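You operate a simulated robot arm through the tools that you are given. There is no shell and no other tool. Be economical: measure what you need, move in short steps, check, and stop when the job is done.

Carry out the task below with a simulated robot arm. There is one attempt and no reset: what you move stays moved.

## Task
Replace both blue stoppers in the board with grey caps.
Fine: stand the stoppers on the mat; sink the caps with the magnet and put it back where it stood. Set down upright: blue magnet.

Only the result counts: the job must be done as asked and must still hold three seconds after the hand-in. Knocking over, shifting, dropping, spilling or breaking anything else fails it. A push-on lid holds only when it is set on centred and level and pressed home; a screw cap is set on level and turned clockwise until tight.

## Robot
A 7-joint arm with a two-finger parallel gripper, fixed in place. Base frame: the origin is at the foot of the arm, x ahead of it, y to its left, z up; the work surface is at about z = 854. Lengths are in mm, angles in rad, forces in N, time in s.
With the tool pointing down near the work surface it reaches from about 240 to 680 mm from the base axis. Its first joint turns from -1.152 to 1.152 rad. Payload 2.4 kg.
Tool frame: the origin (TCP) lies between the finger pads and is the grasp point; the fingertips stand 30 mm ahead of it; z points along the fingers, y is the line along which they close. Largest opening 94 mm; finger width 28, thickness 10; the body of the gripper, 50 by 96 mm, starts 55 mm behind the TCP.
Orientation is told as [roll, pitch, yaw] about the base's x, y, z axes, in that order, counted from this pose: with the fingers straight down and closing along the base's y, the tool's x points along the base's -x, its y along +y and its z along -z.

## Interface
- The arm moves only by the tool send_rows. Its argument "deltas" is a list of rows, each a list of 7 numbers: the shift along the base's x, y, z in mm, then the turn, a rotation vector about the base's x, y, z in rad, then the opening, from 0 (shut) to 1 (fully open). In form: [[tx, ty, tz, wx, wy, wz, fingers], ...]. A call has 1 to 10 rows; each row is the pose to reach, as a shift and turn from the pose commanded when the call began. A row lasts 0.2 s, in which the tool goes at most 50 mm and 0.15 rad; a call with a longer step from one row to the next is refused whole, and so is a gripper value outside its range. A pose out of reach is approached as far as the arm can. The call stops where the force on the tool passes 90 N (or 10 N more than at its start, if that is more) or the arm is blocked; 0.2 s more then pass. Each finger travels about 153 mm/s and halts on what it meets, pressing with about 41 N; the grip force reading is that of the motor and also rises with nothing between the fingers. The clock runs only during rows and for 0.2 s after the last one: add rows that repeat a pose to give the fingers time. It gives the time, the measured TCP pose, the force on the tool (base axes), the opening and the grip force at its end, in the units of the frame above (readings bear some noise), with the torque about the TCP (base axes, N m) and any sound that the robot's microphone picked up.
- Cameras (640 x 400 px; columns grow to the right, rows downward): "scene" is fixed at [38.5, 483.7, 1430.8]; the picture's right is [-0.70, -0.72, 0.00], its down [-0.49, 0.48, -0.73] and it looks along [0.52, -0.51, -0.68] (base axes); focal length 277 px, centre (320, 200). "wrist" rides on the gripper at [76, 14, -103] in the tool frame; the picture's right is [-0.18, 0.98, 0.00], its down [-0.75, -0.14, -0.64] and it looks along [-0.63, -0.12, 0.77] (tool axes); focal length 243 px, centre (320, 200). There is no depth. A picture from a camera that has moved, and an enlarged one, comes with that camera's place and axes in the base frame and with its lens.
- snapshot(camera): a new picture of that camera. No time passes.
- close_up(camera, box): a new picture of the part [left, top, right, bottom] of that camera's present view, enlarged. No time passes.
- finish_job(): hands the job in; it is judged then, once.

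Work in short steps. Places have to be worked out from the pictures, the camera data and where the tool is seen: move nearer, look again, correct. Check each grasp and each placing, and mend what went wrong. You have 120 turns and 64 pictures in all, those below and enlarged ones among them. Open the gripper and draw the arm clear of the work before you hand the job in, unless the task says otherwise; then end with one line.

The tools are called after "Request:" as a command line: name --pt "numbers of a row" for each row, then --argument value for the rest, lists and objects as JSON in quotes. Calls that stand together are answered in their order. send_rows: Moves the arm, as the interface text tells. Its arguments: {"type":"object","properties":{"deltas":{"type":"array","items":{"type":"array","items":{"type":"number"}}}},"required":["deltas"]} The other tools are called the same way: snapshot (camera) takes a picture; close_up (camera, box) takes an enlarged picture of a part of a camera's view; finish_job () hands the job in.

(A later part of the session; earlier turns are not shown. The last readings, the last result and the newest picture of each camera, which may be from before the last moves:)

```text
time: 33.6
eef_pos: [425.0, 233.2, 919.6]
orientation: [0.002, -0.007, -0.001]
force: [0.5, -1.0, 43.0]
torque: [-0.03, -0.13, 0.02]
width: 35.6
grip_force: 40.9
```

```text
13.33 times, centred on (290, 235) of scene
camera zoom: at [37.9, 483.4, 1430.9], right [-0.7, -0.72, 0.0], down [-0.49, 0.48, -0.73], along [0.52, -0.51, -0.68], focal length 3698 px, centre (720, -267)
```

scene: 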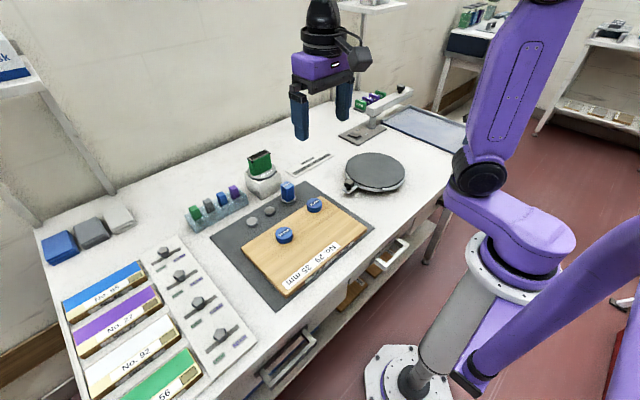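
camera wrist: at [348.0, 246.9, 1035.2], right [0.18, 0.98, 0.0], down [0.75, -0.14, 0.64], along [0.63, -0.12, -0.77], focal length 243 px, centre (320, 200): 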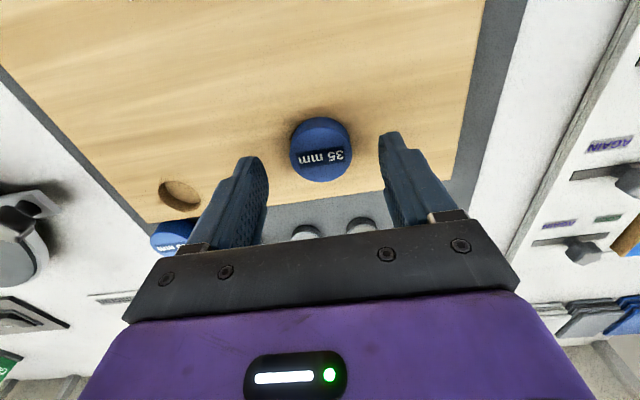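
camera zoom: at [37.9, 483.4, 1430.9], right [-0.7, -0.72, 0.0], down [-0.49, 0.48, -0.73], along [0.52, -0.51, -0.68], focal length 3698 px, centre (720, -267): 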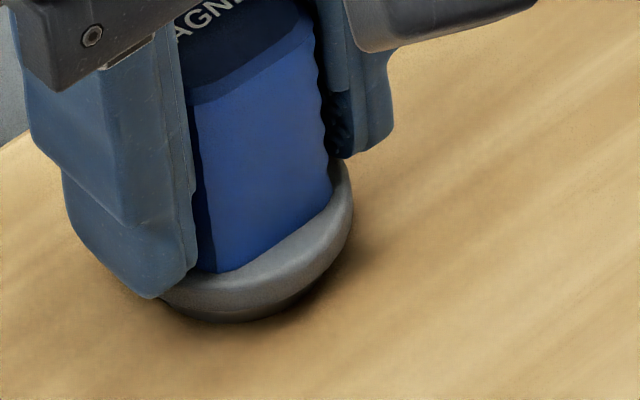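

The cap is bottomed out (43 N). I lift slowly straight to see whether the cap stays in the hole.

Request:
send_rows --pt "0 0 3 0 0 0 0.22" --pt "0 0 5 0 0 0 0.22" --pt "0 0 7 0 0 0 0.22" --pt "0 0 9 0 0 0 0.22" --pt "0 0 12 0 0 0 0.22"

Request:
close_up --camera "scene" --box '[270, 220, 310, 250]'

```text
time: 34.8
eef_pos: [424.0, 233.6, 931.7]
orientation: [0.0, 0.001, 0.002]
force: [0.7, 0.5, -1.2]
torque: [-0.03, -0.01, 0.0]
width: 35.7
grip_force: 40.7
```

```text
13.33 times, centred on (290, 235) of scene
camera zoom: at [38.5, 483.7, 1430.8], right [-0.7, -0.72, 0.0], down [-0.49, 0.48, -0.73], along [0.52, -0.51, -0.68], focal length 3698 px, centre (720, -267)
```

zoom: 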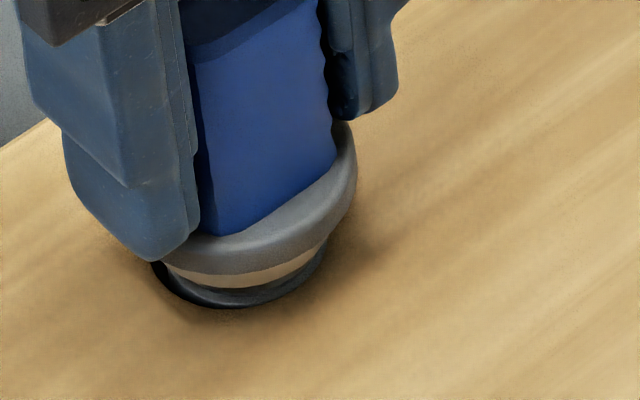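

There's a grey surface under the magnet; I raise 5 mm more to tell whether the cap follows.

Request:
send_rows --pt "0 0 3 0 0 0 0.22" --pt "0 0 5 0 0 0 0.22"

Request:
close_up --camera "scene" --box '[270, 220, 310, 250]'

```text
time: 35.4
eef_pos: [424.6, 233.2, 936.1]
orientation: [0.0, -0.001, 0.002]
force: [-0.5, -0.7, -1.1]
torque: [-0.01, 0.02, 0.0]
width: 35.7
grip_force: 41.1
```

```text
13.33 times, centred on (290, 235) of scene
camera zoom: at [38.5, 483.7, 1430.8], right [-0.7, -0.72, 0.0], down [-0.49, 0.48, -0.73], along [0.52, -0.51, -0.68], focal length 3698 px, centre (720, -267)
```

zoom: 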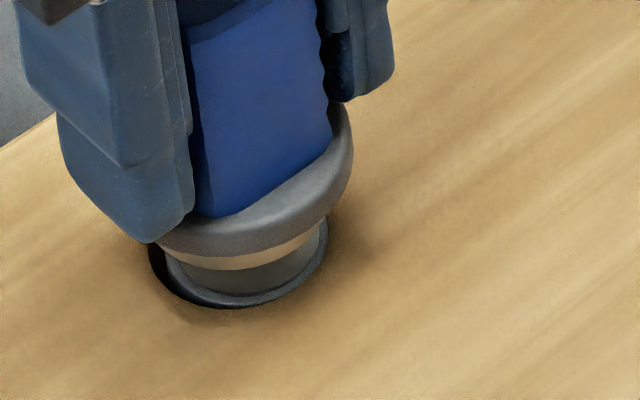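

Ambiguous; I raise another 12 mm and view.

Request:
send_rows --pt "0 0 6 0 0 0 0.22" --pt "0 0 12 0 0 0 0.22"

Request:
close_up --camera "scene" --box '[270, 220, 310, 250]'

```text
time: 36.0
eef_pos: [423.3, 234.5, 947.4]
orientation: [-0.002, 0.001, -0.001]
force: [0.1, 0.0, -1.3]
torque: [-0.01, 0.0, 0.03]
width: 35.8
grip_force: 41.5
```

```text
13.33 times, centred on (290, 235) of scene
camera zoom: at [38.5, 483.7, 1430.8], right [-0.7, -0.72, 0.0], down [-0.49, 0.48, -0.73], along [0.52, -0.51, -0.68], focal length 3698 px, centre (720, -267)
```

zoom: 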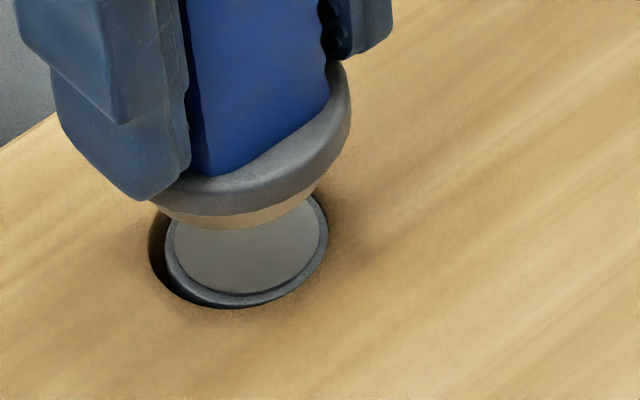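

The cap stayed in the hole. I move up and toward cap 2 and inspect the seated cap.

Request:
send_rows --pt "0 0 30 0 0 0 0.22" --pt "40 8 30 0 0 0 0.22" --pt "80 16 30 0 0 0 0.22" --pt "115.6 22 30 0 0 0 0.22" --pt "115.6 22 30 0 0 0 0.22"

Request:
close_up --camera "scene" --box '[265, 215, 305, 245]'

Request:
close_up --camera "wrist" --box '[180, 0, 420, 150]'

```text
time: 37.2
eef_pos: [539.9, 254.9, 977.2]
orientation: [-0.001, -0.001, 0.003]
force: [-0.1, 0.6, -1.0]
torque: [0.0, -0.05, -0.02]
width: 35.6
grip_force: 41.0
```

```text
13.33 times, centred on (285, 230) of scene
camera zoom: at [38.6, 483.7, 1430.8], right [-0.7, -0.72, 0.0], down [-0.49, 0.48, -0.73], along [0.52, -0.51, -0.68], focal length 3698 px, centre (787, -200)
```

zoom: 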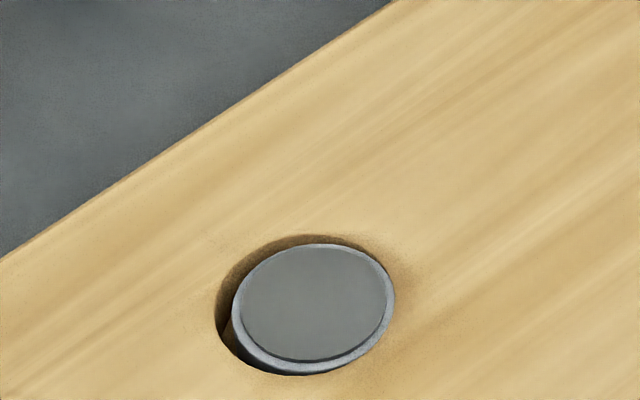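

```text
2.67 times, centred on (300, 75) of wrist
camera zoom: at [464.5, 269.9, 1079.4], right [0.18, 0.98, 0.0], down [0.75, -0.14, 0.64], along [0.63, -0.12, -0.77], focal length 647 px, centre (373, 533)
```

zoom: 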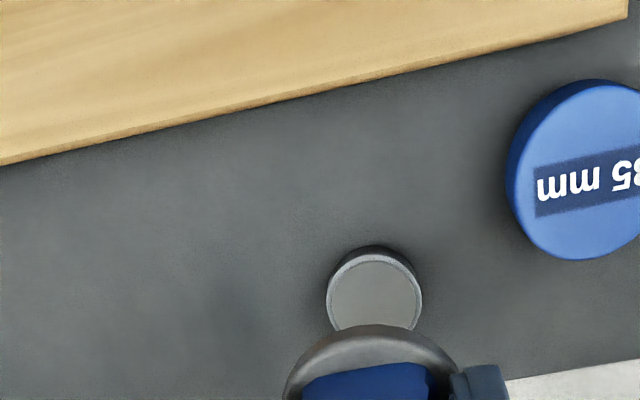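

The seated cap looks slightly off to one side and possibly tilted. I look from nearly straight above with the wrist camera.

Request:
send_rows --pt "-30 -8 0 0 0 0 0.22" --pt "-60 -16 0 0 0 0 0.22" --pt "-60 -16 -15 0 0 0 0.22"

Request:
close_up --camera "wrist" --box '[240, 0, 400, 100]'

```text
time: 38.0
eef_pos: [480.6, 242.0, 962.4]
orientation: [0.001, 0.001, 0.002]
force: [0.0, -0.2, -0.9]
torque: [0.01, 0.0, 0.0]
width: 35.9
grip_force: 41.1
```

```text
4.00 times, centred on (320, 50) of wrist
camera zoom: at [405.7, 255.6, 1065.1], right [0.18, 0.98, 0.0], down [0.75, -0.14, 0.64], along [0.63, -0.12, -0.77], focal length 970 px, centre (320, 800)
```

zoom: 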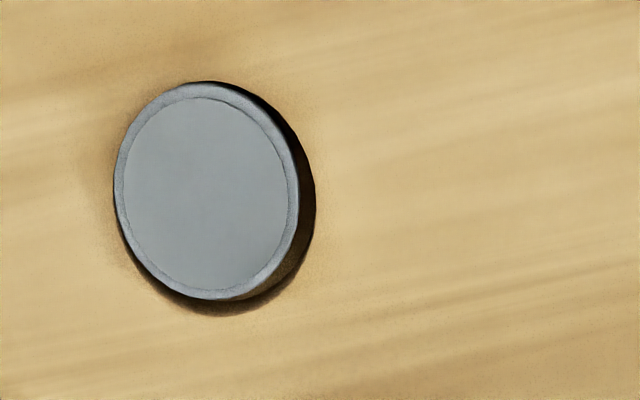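

From above the cap sits inside the hole against one wall. I check once more in the scene view at maximum zoom for level.

Request:
close_up --camera "scene" --box '[274, 226, 294, 242]'

```text
16.00 times, centred on (284, 234) of scene
camera zoom: at [38.5, 483.7, 1430.8], right [-0.7, -0.72, 0.0], down [-0.49, 0.48, -0.73], along [0.52, -0.51, -0.68], focal length 4438 px, centre (896, -344)
```

zoom: 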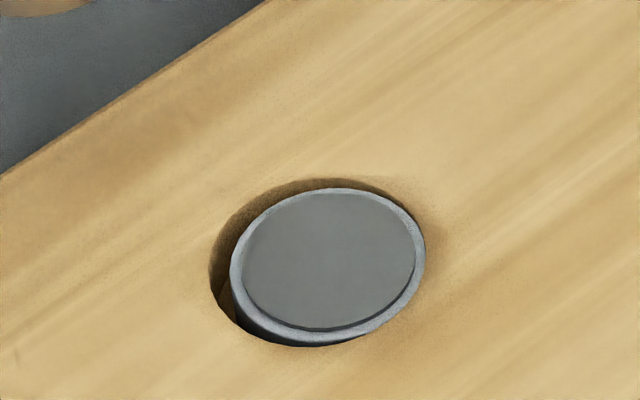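

The cap's front edge looks nearly at surface level and may be slightly tilted, so I'll press it again centrally with the magnet. First I position back over the hole.

Request:
send_rows --pt "-30 -3 5 0 0 0 0.22" --pt "-55.2 -6.5 0 0 0 0 0.22" --pt "-55.2 -6.5 -20 0 0 0 0.22" --pt "-55.2 -6.5 -26 0 0 0 0.22" --pt "-55.2 -6.5 -26 0 0 0 0.22"

Request:
close_up --camera "scene" --box '[270, 220, 310, 250]'

```text
time: 39.2
eef_pos: [425.0, 234.8, 938.4]
orientation: [0.0, 0.0, 0.002]
force: [-0.7, 0.0, -2.0]
torque: [0.02, -0.01, -0.02]
width: 35.7
grip_force: 41.5
```

```text
13.33 times, centred on (290, 235) of scene
camera zoom: at [38.5, 483.7, 1430.8], right [-0.7, -0.72, 0.0], down [-0.49, 0.48, -0.73], along [0.52, -0.51, -0.68], focal length 3698 px, centre (720, -267)
```

zoom: 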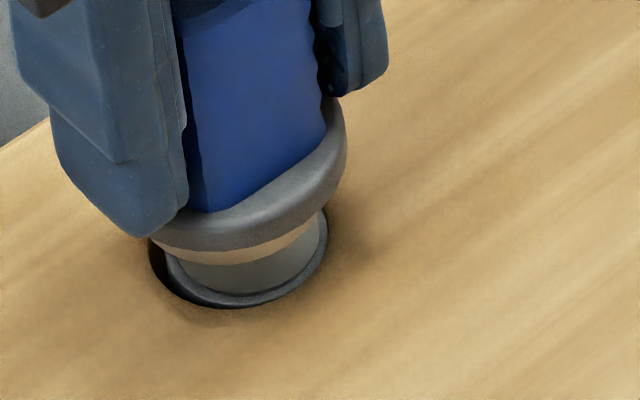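

I now press down progressively and watch the readings.

Request:
send_rows --pt "0 0 -5 0 0 0 0.22" --pt "0 0 -9 0 0 0 0.22" --pt "0 0 -12 0 0 0 0.22" --pt "0 0 -13 0 0 0 0.22"

Request:
close_up --camera "scene" --box '[270, 220, 310, 250]'

```text
time: 40.2
eef_pos: [424.1, 233.5, 923.5]
orientation: [0.001, 0.0, -0.001]
force: [-0.1, 0.2, -1.9]
torque: [0.02, -0.02, 0.03]
width: 35.8
grip_force: 40.5
```

```text
13.33 times, centred on (290, 235) of scene
camera zoom: at [38.5, 483.7, 1430.8], right [-0.7, -0.72, 0.0], down [-0.49, 0.48, -0.73], along [0.52, -0.51, -0.68], focal length 3698 px, centre (720, -267)
```

zoom: 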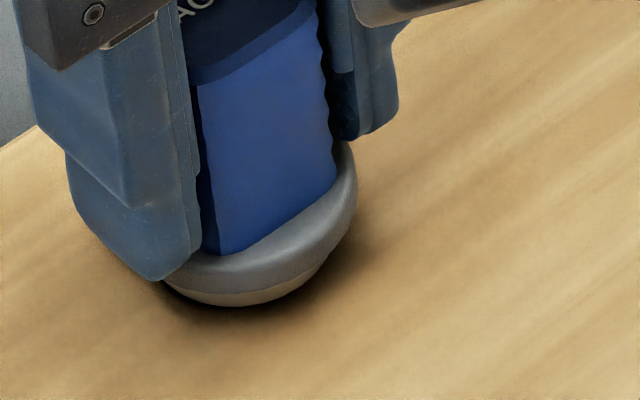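

No contact yet at 923.6, so the cap top is below the surface. I press on to a firm force.

Request:
send_rows --pt "0 0 -2 0 0 0 0.22" --pt "0 0 -4 0 0 0 0.22" --pt "0 0 -6 0 0 0 0.22" --pt "0 0 -7.5 0 0 0 0.22" --pt "0 0 -7.5 0 0 0 0.22"

Request:
close_up --camera "scene" --box '[270, 220, 310, 250]'

```text
time: 41.4
eef_pos: [424.9, 233.9, 917.3]
orientation: [0.004, -0.004, 0.001]
force: [-7.5, -1.9, 53.2]
torque: [0.1, 0.16, 0.06]
width: 35.8
grip_force: 41.1
```

```text
13.33 times, centred on (290, 235) of scene
camera zoom: at [37.6, 483.3, 1431.0], right [-0.7, -0.72, 0.0], down [-0.49, 0.48, -0.73], along [0.52, -0.51, -0.68], focal length 3698 px, centre (720, -267)
```

zoom: 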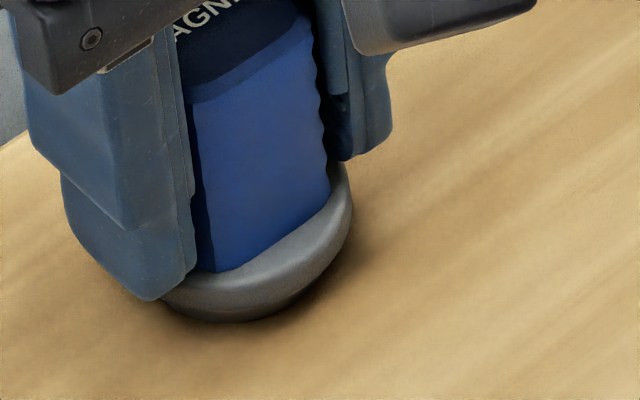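

Firm contact at 53 N (flange on the board). I lift straight up and move off to inspect from above.

Request:
send_rows --pt "0 0 6 0 0 0 0.22" --pt "0 0 40 0 0 0 0.22" --pt "30 0 60 0 0 0 0.22" --pt "50 0 60 0 0 0 0.22" --pt "50 0 40 0 0 0 0.22" --pt "50 0 40 0 0 0 0.22"

Request:
close_up --camera "scene" --box '[274, 226, 294, 242]'

Request:
close_up --camera "wrist" --box '[260, 0, 380, 100]'

```text
time: 42.8
eef_pos: [473.4, 232.9, 957.9]
orientation: [-0.001, 0.0, 0.002]
force: [-0.3, 0.1, -0.5]
torque: [-0.01, -0.01, 0.0]
width: 35.8
grip_force: 40.3
```

```text
16.00 times, centred on (284, 234) of scene
camera zoom: at [38.5, 483.7, 1430.8], right [-0.7, -0.72, 0.0], down [-0.49, 0.48, -0.73], along [0.52, -0.51, -0.68], focal length 4438 px, centre (896, -344)
```

zoom: 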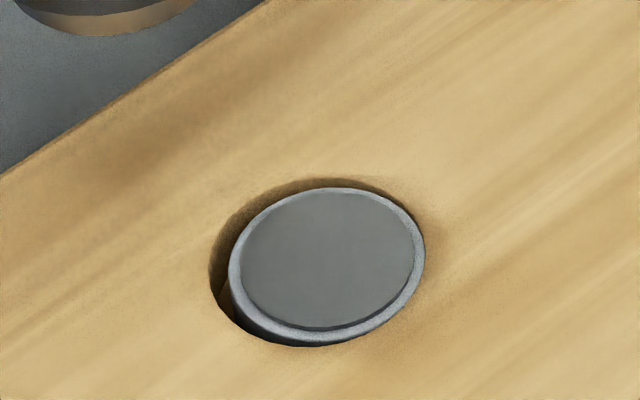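

```text
4.00 times, centred on (320, 50) of wrist
camera zoom: at [398.0, 247.5, 1059.8], right [0.18, 0.98, 0.0], down [0.75, -0.14, 0.64], along [0.63, -0.12, -0.77], focal length 970 px, centre (320, 800)
```

zoom: 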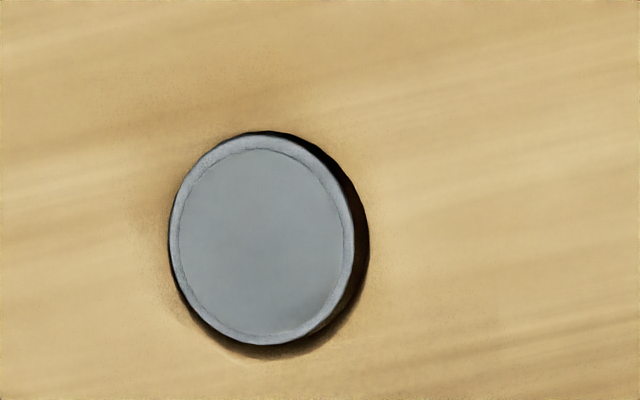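

Unchanged after pressing: the cap rests level on the floor of the hole, so it is home. Next, cap 2 near (539.5,254): hover above it.

Request:
send_rows --pt "35 10 10 0 0 0 0.22" --pt "64.5 22.3 0 0 0 0 0.22" --pt "64.5 22.3 -20 0 0 0 0.22" --pt "64.5 22.3 -20 0 0 0 0.22"

Request:
close_up --camera "scene" --box '[225, 170, 285, 218]'

Request:
close_up --camera "wrist" --box '[240, 80, 400, 180]'

```text
time: 43.8
eef_pos: [540.1, 252.9, 938.8]
orientation: [-0.001, -0.001, 0.002]
force: [1.0, -0.3, -0.6]
torque: [0.01, 0.0, 0.04]
width: 35.9
grip_force: 40.9
```

```text
8.33 times, centred on (255, 194) of scene
camera zoom: at [38.6, 483.7, 1430.8], right [-0.7, -0.72, 0.0], down [-0.49, 0.48, -0.73], along [0.52, -0.51, -0.68], focal length 2311 px, centre (862, 250)
```

zoom: 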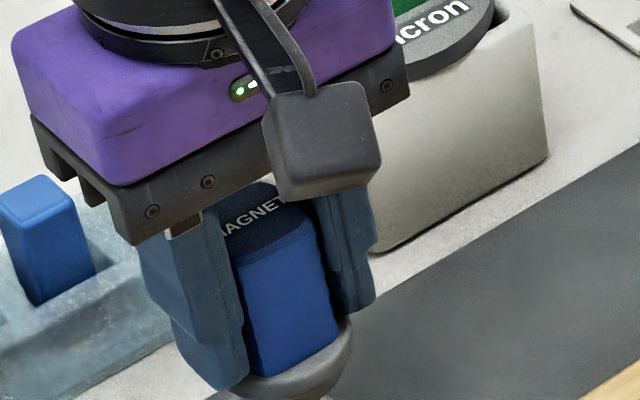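

```text
4.00 times, centred on (320, 130) of wrist
camera zoom: at [464.1, 268.0, 1040.4], right [0.18, 0.98, 0.0], down [0.75, -0.14, 0.64], along [0.63, -0.12, -0.77], focal length 970 px, centre (320, 480)
```

zoom: 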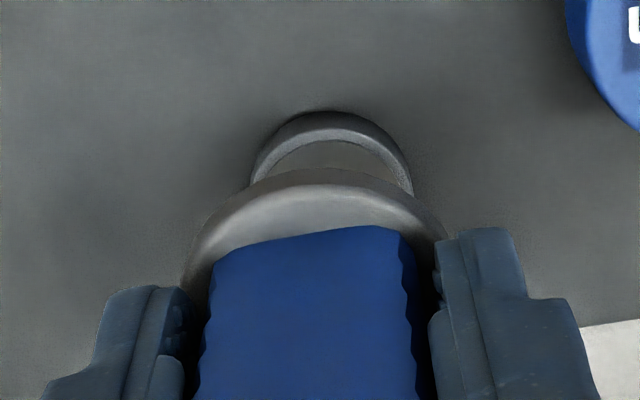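

Cap 2 is about 2 mm to +y and 3 mm to −x of the magnet. I correct and look again.

Request:
send_rows --pt "-3.2 2.2 0 0 0 0 0.22" --pt "-3.2 2.2 -4 0 0 0 0.22" --pt "-3.2 2.2 -4 0 0 0 0.22"

Request:
close_up --camera "scene" --box '[235, 200, 275, 230]'

Request:
close_up --camera "wrist" --box '[240, 80, 400, 180]'

```text
time: 44.6
eef_pos: [536.7, 256.0, 933.5]
orientation: [-0.002, -0.001, -0.001]
force: [-0.2, 0.1, -1.0]
torque: [-0.03, 0.01, -0.02]
width: 35.6
grip_force: 41.1
```

```text
13.33 times, centred on (255, 215) of scene
camera zoom: at [38.5, 483.7, 1430.8], right [-0.7, -0.72, 0.0], down [-0.49, 0.48, -0.73], along [0.52, -0.51, -0.68], focal length 3698 px, centre (1187, 0)
```

zoom: 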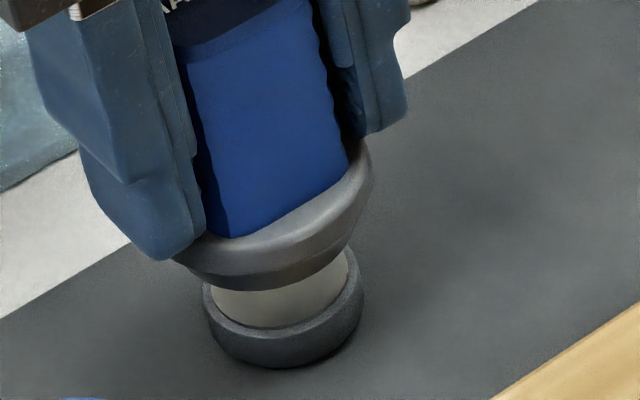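

```text
4.00 times, centred on (320, 130) of wrist
camera zoom: at [461.3, 271.3, 1035.3], right [0.18, 0.98, 0.0], down [0.75, -0.14, 0.64], along [0.63, -0.12, -0.77], focal length 970 px, centre (320, 480)
```

zoom: 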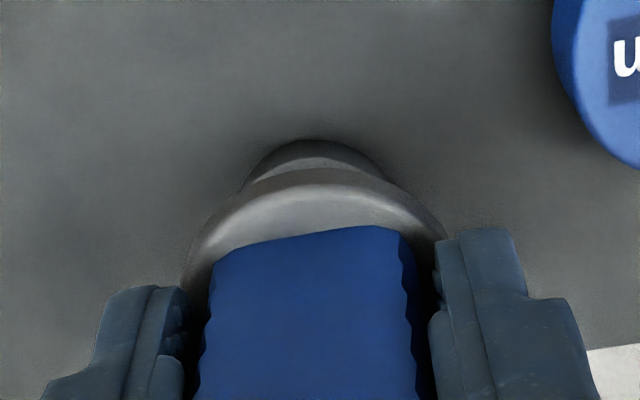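

Aligned in both views. I lower onto cap 2.

Request:
send_rows --pt "0 0 -8 0 0 0 0.22" --pt "0 0 -13 0 0 0 0.22" --pt "0 0 -15 0 0 0 0.22" --pt "0 0 -16.5 0 0 0 0.22"

Request:
send_rows --pt "0 0 5 0 0 0 0.22" --pt "0 0 30 0 0 0 0.22" --pt "0 0 60 0 0 0 0.22" --pt "0 0 60 0 0 0 0.22"

Request:
close_up --camera "scene" --box '[225, 180, 285, 228]'

```text
time: 45.6
eef_pos: [536.1, 256.7, 917.2]
orientation: [0.0, 0.0, 0.0]
force: [-0.5, 0.0, -1.1]
torque: [-0.01, 0.01, 0.03]
width: 35.7
grip_force: 41.5
```

```text
time: 46.6
eef_pos: [536.9, 253.6, 973.1]
orientation: [0.0, -0.001, 0.0]
force: [-0.5, -1.4, -0.8]
torque: [0.0, 0.03, -0.02]
width: 35.6
grip_force: 40.9
```

```text
8.33 times, centred on (255, 204) of scene
camera zoom: at [38.5, 483.7, 1430.8], right [-0.7, -0.72, 0.0], down [-0.49, 0.48, -0.73], along [0.52, -0.51, -0.68], focal length 2311 px, centre (862, 167)
```

zoom: 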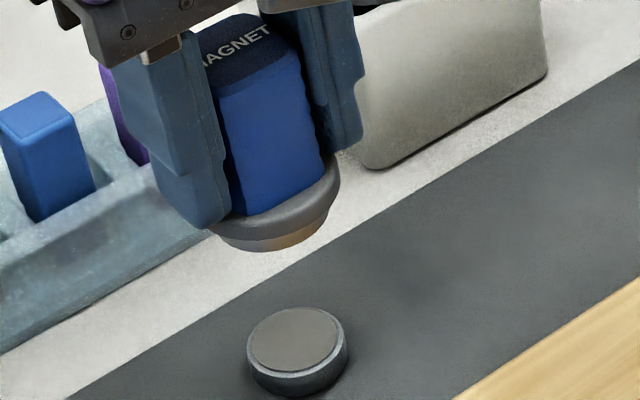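

Not picked up: the magnet has slid up a little in the grip, so contact is lower. I go down again further.

Request:
send_rows --pt "0 0 -30 0 0 0 0.22" --pt "0 0 -52 0 0 0 0.22" --pt "0 0 -59 0 0 0 0.22" --pt "0 0 -61 0 0 0 0.22" --pt "0 0 -62 0 0 0 0.22" --pt "0 0 -63 0 0 0 0.22"

```text
time: 48.0
eef_pos: [535.1, 258.1, 913.6]
orientation: [0.003, -0.003, 0.0]
force: [-1.6, -2.7, 13.5]
torque: [-0.16, 0.04, -0.03]
width: 35.7
grip_force: 40.8
```

Contact (13.5 N, about 3 mm lower than before). I lift and verify the cap hangs.

Request:
send_rows --pt "0 0 5 0 0 0 0.22" --pt "0 0 30 0 0 0 0.22" --pt "0 0 62 0 0 0 0.22" --pt "0 0 62 0 0 0 0.22"

Request:
close_up --camera "scene" --box '[225, 180, 285, 228]'

```text
time: 49.0
eef_pos: [536.3, 256.1, 976.6]
orientation: [-0.002, 0.0, 0.0]
force: [0.2, 0.2, -1.1]
torque: [0.02, 0.02, -0.02]
width: 35.9
grip_force: 41.6
```

```text
8.33 times, centred on (255, 204) of scene
camera zoom: at [38.5, 483.7, 1430.8], right [-0.7, -0.72, 0.0], down [-0.49, 0.48, -0.73], along [0.52, -0.51, -0.68], focal length 2311 px, centre (862, 167)
```

zoom: 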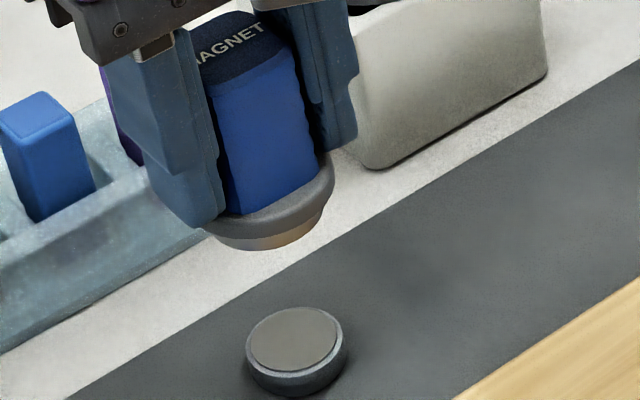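

The cap was not held this time, possibly because the magnet face was not fully flat on it. I check the magnet's attitude in the grip.

Request:
close_up --camera "wrist" --box '[220, 80, 460, 230]'

```text
2.67 times, centred on (340, 155) of wrist
camera zoom: at [460.4, 270.5, 1079.3], right [0.18, 0.98, 0.0], down [0.75, -0.14, 0.64], along [0.63, -0.12, -0.77], focal length 647 px, centre (267, 320)
```

zoom: 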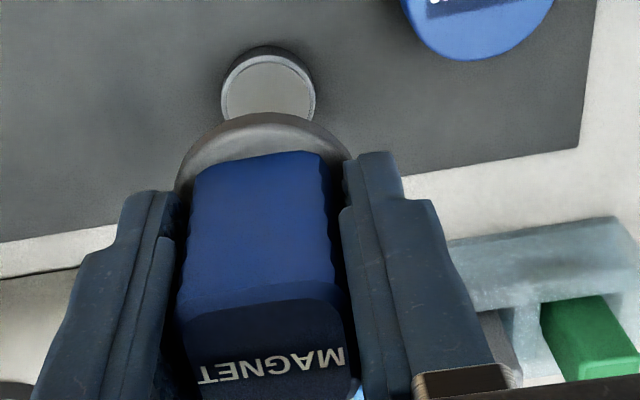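

The magnet is just ~3 mm higher in the grip, not tilted, and the cap is in line. I press more firmly with a short dwell.

Request:
send_rows --pt "0 0 -30 0 0 0 0.22" --pt "0 0 -52 0 0 0 0.22" --pt "0 0 -60 0 0 0 0.22" --pt "0 0 -62.5 0 0 0 0.22" --pt "0 0 -64 0 0 0 0.22" --pt "0 0 -64 0 0 0 0.22" --pt "0 0 -64 0 0 0 0.22"

Request:
close_up --camera "scene" --box '[235, 200, 275, 230]'

```text
time: 50.6
eef_pos: [537.5, 257.8, 912.5]
orientation: [0.002, -0.006, -0.001]
force: [-3.1, -1.9, 28.9]
torque: [-0.1, 0.02, 0.0]
width: 35.6
grip_force: 41.0
```

```text
13.33 times, centred on (255, 215) of scene
camera zoom: at [38.0, 483.4, 1430.9], right [-0.7, -0.72, 0.0], down [-0.49, 0.48, -0.73], along [0.52, -0.51, -0.68], focal length 3698 px, centre (1187, 0)
```

zoom: 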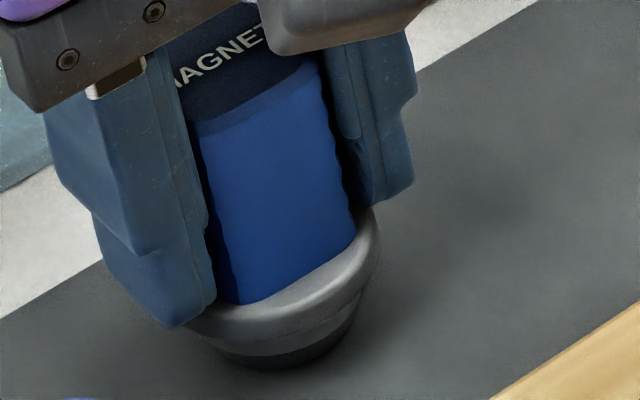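

Firm flat contact (29 N). I lift slowly and check.

Request:
send_rows --pt "0 0 2 0 0 0 0.22" --pt "0 0 4 0 0 0 0.22" --pt "0 0 8 0 0 0 0.22" --pt "0 0 15 0 0 0 0.22" --pt "0 0 25 0 0 0 0.22"

Request:
close_up --camera "scene" --box '[235, 190, 275, 220]'

```text
time: 51.8
eef_pos: [535.0, 256.7, 933.7]
orientation: [0.001, 0.001, 0.002]
force: [0.1, -0.2, -1.4]
torque: [-0.01, 0.02, 0.03]
width: 35.6
grip_force: 41.2
```

```text
13.33 times, centred on (255, 205) of scene
camera zoom: at [38.5, 483.7, 1430.8], right [-0.7, -0.72, 0.0], down [-0.49, 0.48, -0.73], along [0.52, -0.51, -0.68], focal length 3698 px, centre (1187, 133)
```

zoom: 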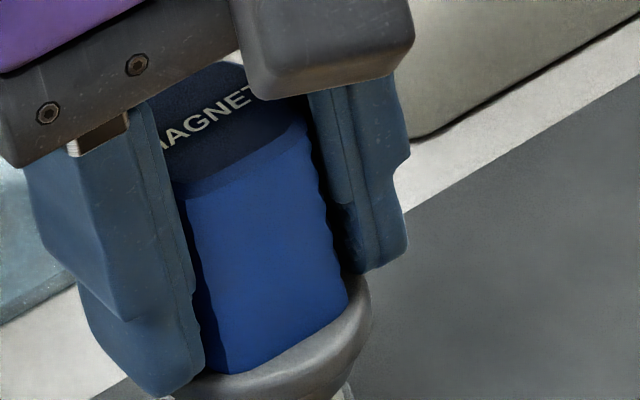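

I have very few pictures left (about 2), so I'll test by touch whether the cap hangs: move over the empty mat at (540,190) and lower; contact near z 912 means the cap is on, near 902 means not.

Request:
send_rows --pt "0 0 20 0 0 0 0.22" --pt "2 -33 20 0 0 0 0.22" --pt "4 -66 20 0 0 0 0.22" --pt "4 -66 -10 0 0 0 0.22" --pt "4 -66 -21 0 0 0 0.22" --pt "4 -66 -23 0 0 0 0.22" --pt "4 -66 -25 0 0 0 0.22" --pt "4 -66 -26 0 0 0 0.22"

```text
time: 53.6
eef_pos: [541.2, 190.4, 909.2]
orientation: [0.0, -0.001, 0.0]
force: [0.3, -0.4, -0.5]
torque: [-0.01, 0.0, -0.02]
width: 35.7
grip_force: 40.9
```

No contact, so the cap is not on. I continue down to the mat to learn the magnet's present bottom height.

Request:
send_rows --pt "0 0 -2 0 0 0 0.22" --pt "0 0 -4 0 0 0 0.22" --pt "0 0 -5 0 0 0 0.22"

Request:
send_rows --pt "0 0 -1 0 0 0 0.22" --pt "0 0 -2 0 0 0 0.22"

```text
time: 54.4
eef_pos: [540.2, 190.0, 904.1]
orientation: [0.0, 0.001, -0.001]
force: [0.2, -0.3, -1.5]
torque: [0.01, 0.02, -0.01]
width: 35.8
grip_force: 41.0
```

```text
time: 55.0
eef_pos: [540.1, 190.1, 902.2]
orientation: [0.0, 0.0, 0.0]
force: [-0.2, 0.3, -1.1]
torque: [-0.01, 0.01, 0.01]
width: 35.5
grip_force: 40.8
```

Still free at 902.6. A bit further.

Request:
send_rows --pt "0 0 -1 0 0 0 0.22" --pt "0 0 -1.5 0 0 0 0.22"

Request:
send_rows --pt "0 0 -1 0 0 0 0.22" --pt "0 0 -1.5 0 0 0 0.22"

```text
time: 55.6
eef_pos: [540.9, 190.7, 901.5]
orientation: [-0.001, -0.001, -0.001]
force: [-0.4, 0.1, -1.8]
torque: [-0.01, -0.02, -0.03]
width: 35.7
grip_force: 41.1
```

```text
time: 56.2
eef_pos: [540.3, 190.4, 900.5]
orientation: [-0.001, 0.0, 0.001]
force: [-3.4, -4.4, 17.9]
torque: [-0.14, -0.18, -0.05]
width: 35.8
grip_force: 40.8
```

Contact at ~900.3, with torque showing the far edge touching first: the magnet has slipped and pitched slightly in the grip, which is why cap 2 wasn't caught. I'll stand it here on the mat, release, raise 5 mm, and regrip square.

Request:
send_rows --pt "0 0 -1.5 0 0 0 0.22" --pt "0 0 -1.5 0 0 0 0.22"

Request:
send_rows --pt "0 0 0 0 0 0 0.42" --pt "0 0 0 0 0 0 0.5" --pt "0 0 0 0 0 0 0.5" --pt "0 0 8 0 0 0 0.5" --pt "0 0 8 0 0 0 0.5"

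```text
time: 56.8
eef_pos: [540.6, 192.0, 900.6]
orientation: [0.001, -0.005, 0.001]
force: [-11.8, -9.8, 46.5]
torque: [-0.31, -0.22, -0.09]
width: 35.9
grip_force: 41.1
```

```text
time: 58.0
eef_pos: [539.8, 191.5, 906.0]
orientation: [-0.001, 0.003, -0.001]
force: [0.4, 0.1, 0.5]
torque: [-0.03, 0.02, -0.01]
width: 47.2
grip_force: 0.0
```

The magnet is standing free; I regrip at z≈906 and lift slightly.

Request:
send_rows --pt "0 0 0 0 0 0 0.42" --pt "0 0 0 0 0 0 0.35" --pt "0 0 0 0 0 0 0.28" --pt "0 0 0 0 0 0 0.22" --pt "0 0 0 0 0 0 0.22"

Request:
send_rows --pt "0 0 5 0 0 0 0.22" --pt "0 0 30 0 0 0 0.22" --pt "0 0 30 0 0 0 0.22"

```text
time: 59.2
eef_pos: [539.3, 191.8, 906.5]
orientation: [-0.001, -0.002, 0.001]
force: [0.4, 0.5, 0.9]
torque: [-0.02, -0.03, 0.0]
width: 36.0
grip_force: 41.3
```

```text
time: 60.0
eef_pos: [541.3, 191.1, 936.2]
orientation: [0.0, 0.0, -0.001]
force: [0.4, -0.1, -1.0]
torque: [-0.02, 0.01, -0.01]
width: 35.9
grip_force: 41.1
```

Regripped. I go to cap 2 at (538,256.4) and lower to contact.

Request:
send_rows --pt "-1 33 0 0 0 0 0.22" --pt "-2.1 66 0 0 0 0 0.22" --pt "-2.1 66 -12 0 0 0 0.22" --pt "-2.1 66 -17 0 0 0 0.22" --pt "-2.1 66 -19 0 0 0 0.22" --pt "-2.1 66 -20.5 0 0 0 0.22"

```text
time: 61.4
eef_pos: [538.1, 258.2, 917.4]
orientation: [0.002, -0.001, 0.002]
force: [-2.4, -0.2, 13.4]
torque: [0.0, 0.13, 0.02]
width: 35.3
grip_force: 41.3
```

Contact very like the first successful pick (13 N, centred torque). I lift, then test by touching the empty mat at y≈190.

Request:
send_rows --pt "0 0 4 0 0 0 0.22" --pt "0 0 20 0 0 0 0.22" --pt "1 -33 20 0 0 0 0.22" --pt "2 -66 20 0 0 0 0.22" --pt "2 -66 10 0 0 0 0.22" --pt "2 -66 4 0 0 0 0.22" --pt "2 -66 2 0 0 0 0.22" --pt "2 -66 0.5 0 0 0 0.22" --pt "2 -66 -0.5 0 0 0 0.22"

```text
time: 63.4
eef_pos: [539.3, 192.1, 917.8]
orientation: [0.002, -0.006, 0.001]
force: [-5.2, 0.3, 31.0]
torque: [-0.14, 0.21, -0.03]
width: 35.7
grip_force: 40.9
```

Contact at the same height over bare mat: cap 2 is on the magnet. I lift and carry it over hole A, hovering at about (453.3,102.2,943).

Request:
send_rows --pt "0 0 20 0 0 0 0.22" --pt "0 0 45 0 0 0 0.22" --pt "-29 -29 45 0 0 0 0.22" --pt "-58 -59 45 0 0 0 0.22" --pt "-86.7 -88.2 45 0 0 0 0.22" --pt "-86.7 -88.2 28 0 0 0 0.22" --pt "-86.7 -88.2 28 0 0 0 0.22"

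Request:
close_up --camera "scene" --box '[294, 192, 334, 222]'

```text
time: 65.0
eef_pos: [454.4, 103.8, 945.0]
orientation: [0.002, 0.001, 0.0]
force: [-0.9, 0.5, -2.1]
torque: [0.02, 0.0, 0.01]
width: 35.8
grip_force: 41.1
```

```text
13.33 times, centred on (314, 207) of scene
camera zoom: at [38.5, 483.7, 1430.8], right [-0.7, -0.72, 0.0], down [-0.49, 0.48, -0.73], along [0.52, -0.51, -0.68], focal length 3698 px, centre (400, 107)
```

zoom: 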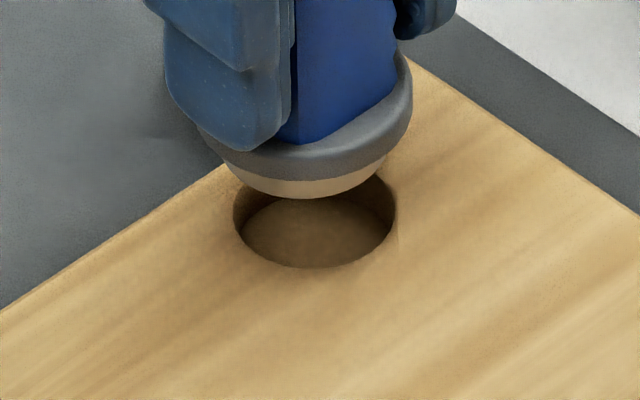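

The magnet face is bare: the firm 31 N touch on the mat released cap 2, so it should be standing at about (540,190.4). The view also shows the magnet should sit at about (451.8,102.0) for hole A. I go back and repick gently.

Request:
send_rows --pt "0 0 17 0 0 0 0.22" --pt "29 29 17 0 0 0 0.22" --pt "58 59 17 0 0 0 0.22" --pt "86.7 88.2 17 0 0 0 0.22" --pt "86.7 88.2 -10 0 0 0 0.22" --pt "86.7 88.2 -22 0 0 0 0.22" --pt "86.7 88.2 -25 0 0 0 0.22" --pt "86.7 88.2 -26 0 0 0 0.22"

```text
time: 66.8
eef_pos: [539.7, 192.3, 918.2]
orientation: [-0.001, -0.003, -0.001]
force: [-2.5, -2.0, 14.1]
torque: [-0.2, 0.07, 0.0]
width: 35.7
grip_force: 41.1
```

Contact at 14 N: the cap is there. I lift, move 25 mm along the mat, and test very gently for the hanging cap.

Request:
send_rows --pt "0 0 3 0 0 0 0.22" --pt "0 0 10 0 0 0 0.22" --pt "0 0 25 0 0 0 0.22" --pt "0 -28 25 0 0 0 0.22" --pt "0 -28 8 0 0 0 0.22" --pt "0 -28 2 0 0 0 0.22" --pt "0 -28 2 0 0 0 0.22"

Request:
send_rows --pt "0 0 -1 0 0 0 0.22"

Request:
send_rows --pt "0 0 -0.5 0 0 0 0.22"

Request:
send_rows --pt "0 0 -0.5 0 0 0 0.22"

```text
time: 68.4
eef_pos: [539.1, 162.6, 920.4]
orientation: [0.0, 0.001, 0.001]
force: [0.3, 0.0, -0.7]
torque: [-0.02, 0.01, 0.02]
width: 35.7
grip_force: 40.8
```

```text
time: 68.8
eef_pos: [540.2, 162.3, 917.7]
orientation: [0.001, 0.0, 0.001]
force: [0.1, 0.3, -0.8]
torque: [0.04, 0.01, -0.02]
width: 35.8
grip_force: 41.5
```

```text
time: 69.2
eef_pos: [540.2, 163.4, 917.3]
orientation: [-0.001, -0.003, 0.0]
force: [-0.5, -1.5, 3.2]
torque: [-0.11, 0.03, -0.03]
width: 35.6
grip_force: 41.0
```

```text
time: 69.6
eef_pos: [540.3, 163.1, 917.8]
orientation: [-0.001, -0.003, 0.001]
force: [1.6, -1.0, 4.4]
torque: [-0.11, -0.1, 0.0]
width: 35.9
grip_force: 40.2
```

Contact force of 4 N at 917: the cap hangs on the magnet. I carry it gently over hole A at (451.8,102.0), hover at z≈943, and take the view.

Request:
send_rows --pt "0 0 10 0 0 0 0.22" --pt "0 0 30 0 0 0 0.22" --pt "-15 -10 40 0 0 0 0.22" --pt "-40 -28 40 0 0 0 0.22" --pt "-65 -46 40 0 0 0 0.22" --pt "-88.2 -60.4 40 0 0 0 0.22" --pt "-88.2 -60.4 26 0 0 0 0.22" --pt "-88.2 -60.4 26 0 0 0 0.22"

Request:
close_up --camera "scene" --box '[294, 192, 334, 222]'

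```text
time: 71.4
eef_pos: [453.4, 102.8, 942.8]
orientation: [0.001, 0.0, 0.001]
force: [-0.5, -0.5, -1.0]
torque: [0.0, -0.02, 0.0]
width: 35.7
grip_force: 40.6
```

```text
13.33 times, centred on (314, 207) of scene
camera zoom: at [38.5, 483.7, 1430.8], right [-0.7, -0.72, 0.0], down [-0.49, 0.48, -0.73], along [0.52, -0.51, -0.68], focal length 3698 px, centre (400, 107)
```

zoom: 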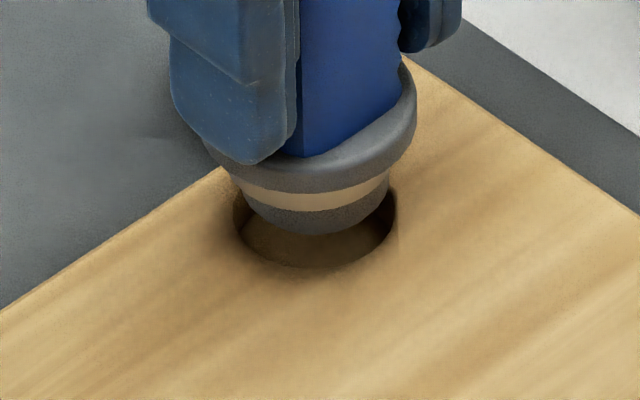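

The cap is held, laterally centred over hole A, and about 1.2–1.9 mm too far from the camera. I shift (−0.9,+0.85) and lower slowly.

Request:
send_rows --pt "-0.9 0.85 -2 0 0 0 0.22" --pt "-0.9 0.85 -5 0 0 0 0.22" --pt "-0.9 0.85 -7 0 0 0 0.22"

Request:
send_rows --pt "0 0 -1 0 0 0 0.22"

Request:
send_rows --pt "0 0 -1 0 0 0 0.22"

Request:
send_rows --pt "0 0 -1 0 0 0 0.22"

```text
time: 72.2
eef_pos: [450.5, 105.1, 935.3]
orientation: [0.0, 0.0, 0.003]
force: [0.0, -0.3, -0.8]
torque: [0.01, -0.01, 0.02]
width: 35.6
grip_force: 40.3
```

```text
time: 72.6
eef_pos: [451.7, 103.5, 935.0]
orientation: [0.0, 0.0, 0.003]
force: [0.5, -0.1, -1.4]
torque: [0.01, -0.03, 0.03]
width: 35.9
grip_force: 41.0
```

```text
time: 73.0
eef_pos: [451.3, 105.3, 934.5]
orientation: [0.0, 0.0, -0.001]
force: [-0.2, 0.8, -0.6]
torque: [0.01, -0.03, 0.03]
width: 35.8
grip_force: 41.0
```

```text
time: 73.4
eef_pos: [450.4, 103.7, 933.1]
orientation: [0.0, 0.0, 0.002]
force: [-0.6, 0.2, -1.6]
torque: [0.0, 0.0, 0.0]
width: 35.8
grip_force: 41.1
```

No contact so far at 933. I keep lowering 1 mm at a time.

Request:
send_rows --pt "0 0 -1 0 0 0 0.22"

Request:
send_rows --pt "0 0 -1 0 0 0 0.22"

Request:
send_rows --pt "0 0 -1 0 0 0 0.22"

Request:
send_rows --pt "0 0 -1 0 0 0 0.22"

```text
time: 73.8
eef_pos: [450.7, 103.4, 931.9]
orientation: [-0.001, 0.001, 0.0]
force: [-0.2, 0.0, -1.1]
torque: [0.02, -0.01, -0.01]
width: 35.8
grip_force: 41.6
```

```text
time: 74.2
eef_pos: [451.0, 103.6, 931.2]
orientation: [-0.001, -0.001, 0.002]
force: [-1.0, 0.6, -1.5]
torque: [-0.02, -0.02, 0.01]
width: 35.6
grip_force: 40.5
```

```text
time: 74.6
eef_pos: [451.3, 103.4, 930.8]
orientation: [0.001, -0.001, 0.0]
force: [0.2, 0.1, -1.3]
torque: [0.01, -0.01, 0.02]
width: 35.7
grip_force: 40.8
```

```text
time: 75.0
eef_pos: [451.7, 103.8, 928.3]
orientation: [0.001, 0.0, 0.001]
force: [-0.1, 0.4, -1.5]
torque: [0.02, 0.03, -0.01]
width: 35.8
grip_force: 41.2
```

No rim contact with the cap bottom well below the board surface — it is in the hole. I continue to the floor.

Request:
send_rows --pt "0 0 -1.5 0 0 0 0.22" --pt "0 0 -3 0 0 0 0.22"

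Request:
send_rows --pt "0 0 -1 0 0 0 0.22" --pt "0 0 -2 0 0 0 0.22"

Request:
send_rows --pt "0 0 -1 0 0 0 0.22"

Request:
send_rows --pt "0 0 -1 0 0 0 0.22"

```text
time: 75.6
eef_pos: [450.8, 102.7, 926.0]
orientation: [-0.001, -0.002, 0.001]
force: [1.2, 0.4, -1.3]
torque: [0.03, 0.0, -0.03]
width: 35.8
grip_force: 40.7
```

```text
time: 76.2
eef_pos: [451.4, 105.3, 925.6]
orientation: [0.0, 0.0, 0.002]
force: [0.0, 0.2, -1.9]
torque: [0.0, -0.02, 0.03]
width: 35.7
grip_force: 41.1
```

```text
time: 76.6
eef_pos: [452.3, 103.6, 924.1]
orientation: [0.002, -0.002, -0.001]
force: [0.5, 0.5, 1.9]
torque: [0.04, -0.05, -0.01]
width: 35.7
grip_force: 40.8
```

```text
time: 77.0
eef_pos: [452.1, 104.2, 923.4]
orientation: [0.0, -0.003, 0.001]
force: [-0.9, -1.5, 19.9]
torque: [-0.14, 0.06, -0.01]
width: 35.6
grip_force: 41.4
```

Floor reached (20 N at 922). I press to ~45 N as I did for the first cap, then release upward.

Request:
send_rows --pt "0 0 -1 0 0 0 0.22" --pt "0 0 -2 0 0 0 0.22" --pt "0 0 -2 0 0 0 0.22"

Request:
send_rows --pt "0 0 -1 0 0 0 0.22" --pt "0 0 -1 0 0 0 0.22"

```text
time: 77.8
eef_pos: [452.4, 103.9, 920.1]
orientation: [0.001, -0.004, 0.0]
force: [0.7, -5.2, 41.0]
torque: [-0.09, -0.18, -0.06]
width: 35.7
grip_force: 40.9
```

```text
time: 78.4
eef_pos: [451.2, 104.2, 921.5]
orientation: [0.001, -0.005, 0.0]
force: [4.8, -5.0, 41.5]
torque: [-0.1, -0.21, -0.01]
width: 36.2
grip_force: 41.0
```

I lift straight up as before, then carry the magnet to above its home place.

Request:
send_rows --pt "0 0 4 0 0 0 0.22" --pt "0 0 6 0 0 0 0.22" --pt "0 0 8 0 0 0 0.22" --pt "0 0 10 0 0 0 0.22" --pt "0 0 14 0 0 0 0.22" --pt "0 0 40 0 0 0 0.22"

Request:
close_up --camera "scene" --box '[284, 176, 334, 216]'

```text
time: 79.8
eef_pos: [450.9, 104.0, 959.2]
orientation: [0.001, -0.001, 0.0]
force: [-0.4, 0.5, -0.2]
torque: [-0.01, 0.01, 0.04]
width: 35.5
grip_force: 40.9
```

```text
refused: no pictures are left
```

No pictures remain, so I continue by touch. I move above the magnet's home (539.5,122.5) and lower: no contact near z 917 will confirm the cap stayed in the board.

Request:
send_rows --pt "30 7 0 0 0 0 0.22" --pt "60 14 0 0 0 0 0.22" --pt "88.6 19.65 0 0 0 0 0.22" --pt "88.6 19.65 -30 0 0 0 0.22" --pt "88.6 19.65 -39 0 0 0 0.22" --pt "88.6 19.65 -41 0 0 0 0.22"

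Request:
send_rows --pt "0 0 -1 0 0 0 0.22" --pt "0 0 -2 0 0 0 0.22"

Request:
send_rows --pt "0 0 -1 0 0 0 0.22"

Request:
send_rows --pt "0 0 -1 0 0 0 0.22" --pt "0 0 -2 0 0 0 0.22"

```text
time: 81.2
eef_pos: [539.0, 124.3, 917.5]
orientation: [0.0, 0.0, 0.002]
force: [-0.3, -0.1, -1.4]
torque: [0.0, -0.01, 0.0]
width: 35.6
grip_force: 41.0
```

```text
time: 81.8
eef_pos: [539.2, 123.5, 916.1]
orientation: [-0.002, -0.003, 0.001]
force: [-0.4, 0.3, -1.4]
torque: [-0.02, 0.01, 0.0]
width: 35.8
grip_force: 40.9
```

```text
time: 82.2
eef_pos: [539.5, 123.6, 915.1]
orientation: [0.0, -0.002, 0.002]
force: [-0.1, -0.1, -1.4]
torque: [0.02, 0.0, 0.02]
width: 35.4
grip_force: 40.9
```

```text
time: 82.8
eef_pos: [539.3, 123.7, 912.3]
orientation: [-0.002, 0.0, 0.0]
force: [0.2, 0.9, -1.7]
torque: [-0.03, -0.01, 0.06]
width: 35.7
grip_force: 41.3
```

No contact at 913. I continue down in small steps.

Request:
send_rows --pt "0 0 -1 0 0 0 0.22" --pt "0 0 -2 0 0 0 0.22"

Request:
send_rows --pt "0 0 -1 0 0 0 0.22" --pt "0 0 -2 0 0 0 0.22"

Request:
send_rows --pt "0 0 -1 0 0 0 0.22" --pt "0 0 -2 0 0 0 0.22"

Request:
send_rows --pt "0 0 -1 0 0 0 0.22"

```text
time: 83.4
eef_pos: [539.6, 123.7, 911.2]
orientation: [0.001, 0.001, -0.001]
force: [1.1, -0.4, -0.7]
torque: [0.02, 0.02, -0.01]
width: 35.8
grip_force: 40.7
```

```text
time: 84.0
eef_pos: [540.4, 124.4, 908.6]
orientation: [0.001, 0.0, 0.001]
force: [-0.6, -0.7, -1.2]
torque: [0.01, -0.04, 0.01]
width: 35.7
grip_force: 41.4
```

```text
time: 84.6
eef_pos: [540.1, 124.5, 907.7]
orientation: [0.001, 0.0, -0.001]
force: [-1.1, 0.3, -0.5]
torque: [0.0, 0.01, 0.0]
width: 35.8
grip_force: 40.8
```

```text
time: 85.0
eef_pos: [538.4, 124.4, 907.5]
orientation: [0.001, 0.0, 0.0]
force: [-0.1, -0.8, -1.5]
torque: [0.03, -0.02, 0.0]
width: 35.6
grip_force: 41.5
```

At 906 still free, so the cap stayed in the board. I lower to the mat.

Request:
send_rows --pt "0 0 -1 0 0 0 0.22"

Request:
send_rows --pt "0 0 -1 0 0 0 0.22"

Request:
send_rows --pt "0 0 -1 0 0 0 0.22"

```text
time: 85.4
eef_pos: [537.8, 123.3, 904.7]
orientation: [0.0, 0.001, 0.001]
force: [-0.2, 0.0, -0.5]
torque: [0.02, -0.04, 0.0]
width: 35.8
grip_force: 41.2
```

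```text
time: 85.8
eef_pos: [538.9, 125.0, 902.8]
orientation: [0.001, -0.001, 0.0]
force: [-0.2, -0.2, -1.1]
torque: [-0.01, -0.03, -0.02]
width: 35.6
grip_force: 40.9
```

```text
time: 86.2
eef_pos: [538.7, 123.5, 902.9]
orientation: [0.0, 0.0, 0.002]
force: [0.2, -0.3, -1.3]
torque: [0.02, 0.0, -0.01]
width: 35.5
grip_force: 40.8
```

Still free at 903; continuing.

Request:
send_rows --pt "0 0 -1 0 0 0 0.22"

Request:
send_rows --pt "0 0 -1 0 0 0 0.22"

Request:
send_rows --pt "0 0 -1 0 0 0 0.22"

```text
time: 86.6
eef_pos: [539.0, 123.0, 903.0]
orientation: [0.001, 0.0, 0.001]
force: [-0.7, -1.6, -0.1]
torque: [0.01, -0.03, 0.0]
width: 35.7
grip_force: 41.1
```

```text
time: 87.0
eef_pos: [540.5, 123.5, 903.1]
orientation: [0.001, 0.001, 0.001]
force: [-5.2, -2.6, 13.5]
torque: [-0.05, 0.06, -0.02]
width: 35.4
grip_force: 41.2
```

```text
time: 87.4
eef_pos: [538.4, 124.2, 901.5]
orientation: [-0.001, -0.003, 0.0]
force: [-10.1, -5.3, 32.0]
torque: [-0.17, 0.13, 0.01]
width: 35.9
grip_force: 41.2
```

The magnet stands on the mat at its home place (32 N). I open and rise straight up.

Request:
send_rows --pt "0 0 0.5 0 0 0 0.3" --pt "0 0 1 0 0 0 0.42" --pt "0 0 1 0 0 0 0.5" --pt "0 0 1 0 0 0 0.5" --pt "0 0 20 0 0 0 0.5" --pt "0 0 45 0 0 0 0.5" --pt "0 0 75 0 0 0 0.5"

```text
time: 89.0
eef_pos: [538.9, 124.5, 976.5]
orientation: [0.0, 0.0, -0.001]
force: [0.0, 0.9, 0.3]
torque: [0.01, 0.0, 0.02]
width: 47.1
grip_force: 0.2
```

Released. To verify cap A by touch, I close the empty fingers and lower them over hole A: contact slightly below board level (TCP ≈903) means the cap is seated; ≈891 would mean an empty hole.

Request:
send_rows --pt "-30 -7 0 0 0 0 0.3" --pt "-60 -14 0 0 0 0 0.1" --pt "-87.5 -20 0 0 0 0 0" --pt "-87.5 -20 -30 0 0 0 0" --pt "-87.5 -20 -60 0 0 0 0" --pt "-87.5 -20 -66 0 0 0 0" --pt "-87.5 -20 -68 0 0 0 0"

Request:
send_rows --pt "0 0 -1 0 0 0 0"

Request:
send_rows --pt "0 0 -1 0 0 0 0"

Request:
send_rows --pt "0 0 -1 0 0 0 0"

```text
time: 90.6
eef_pos: [453.3, 103.0, 909.0]
orientation: [0.0, 0.001, 0.001]
force: [0.9, -1.0, 0.1]
torque: [0.0, 0.0, -0.03]
width: 0.1
grip_force: 33.2
```

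```text
time: 91.0
eef_pos: [452.4, 103.1, 906.9]
orientation: [0.001, 0.0, 0.003]
force: [-0.5, -0.1, -0.1]
torque: [-0.04, -0.01, -0.06]
width: 0.1
grip_force: 32.9
```

```text
time: 91.4
eef_pos: [451.0, 105.1, 905.2]
orientation: [-0.003, 0.0, 0.001]
force: [0.4, -0.8, -0.4]
torque: [0.0, -0.03, 0.0]
width: 0.0
grip_force: 33.7
```

```text
time: 91.8
eef_pos: [451.8, 103.6, 903.2]
orientation: [0.001, -0.001, -0.001]
force: [0.3, 0.3, -0.2]
torque: [0.0, 0.07, -0.01]
width: 0.1
grip_force: 32.8
```

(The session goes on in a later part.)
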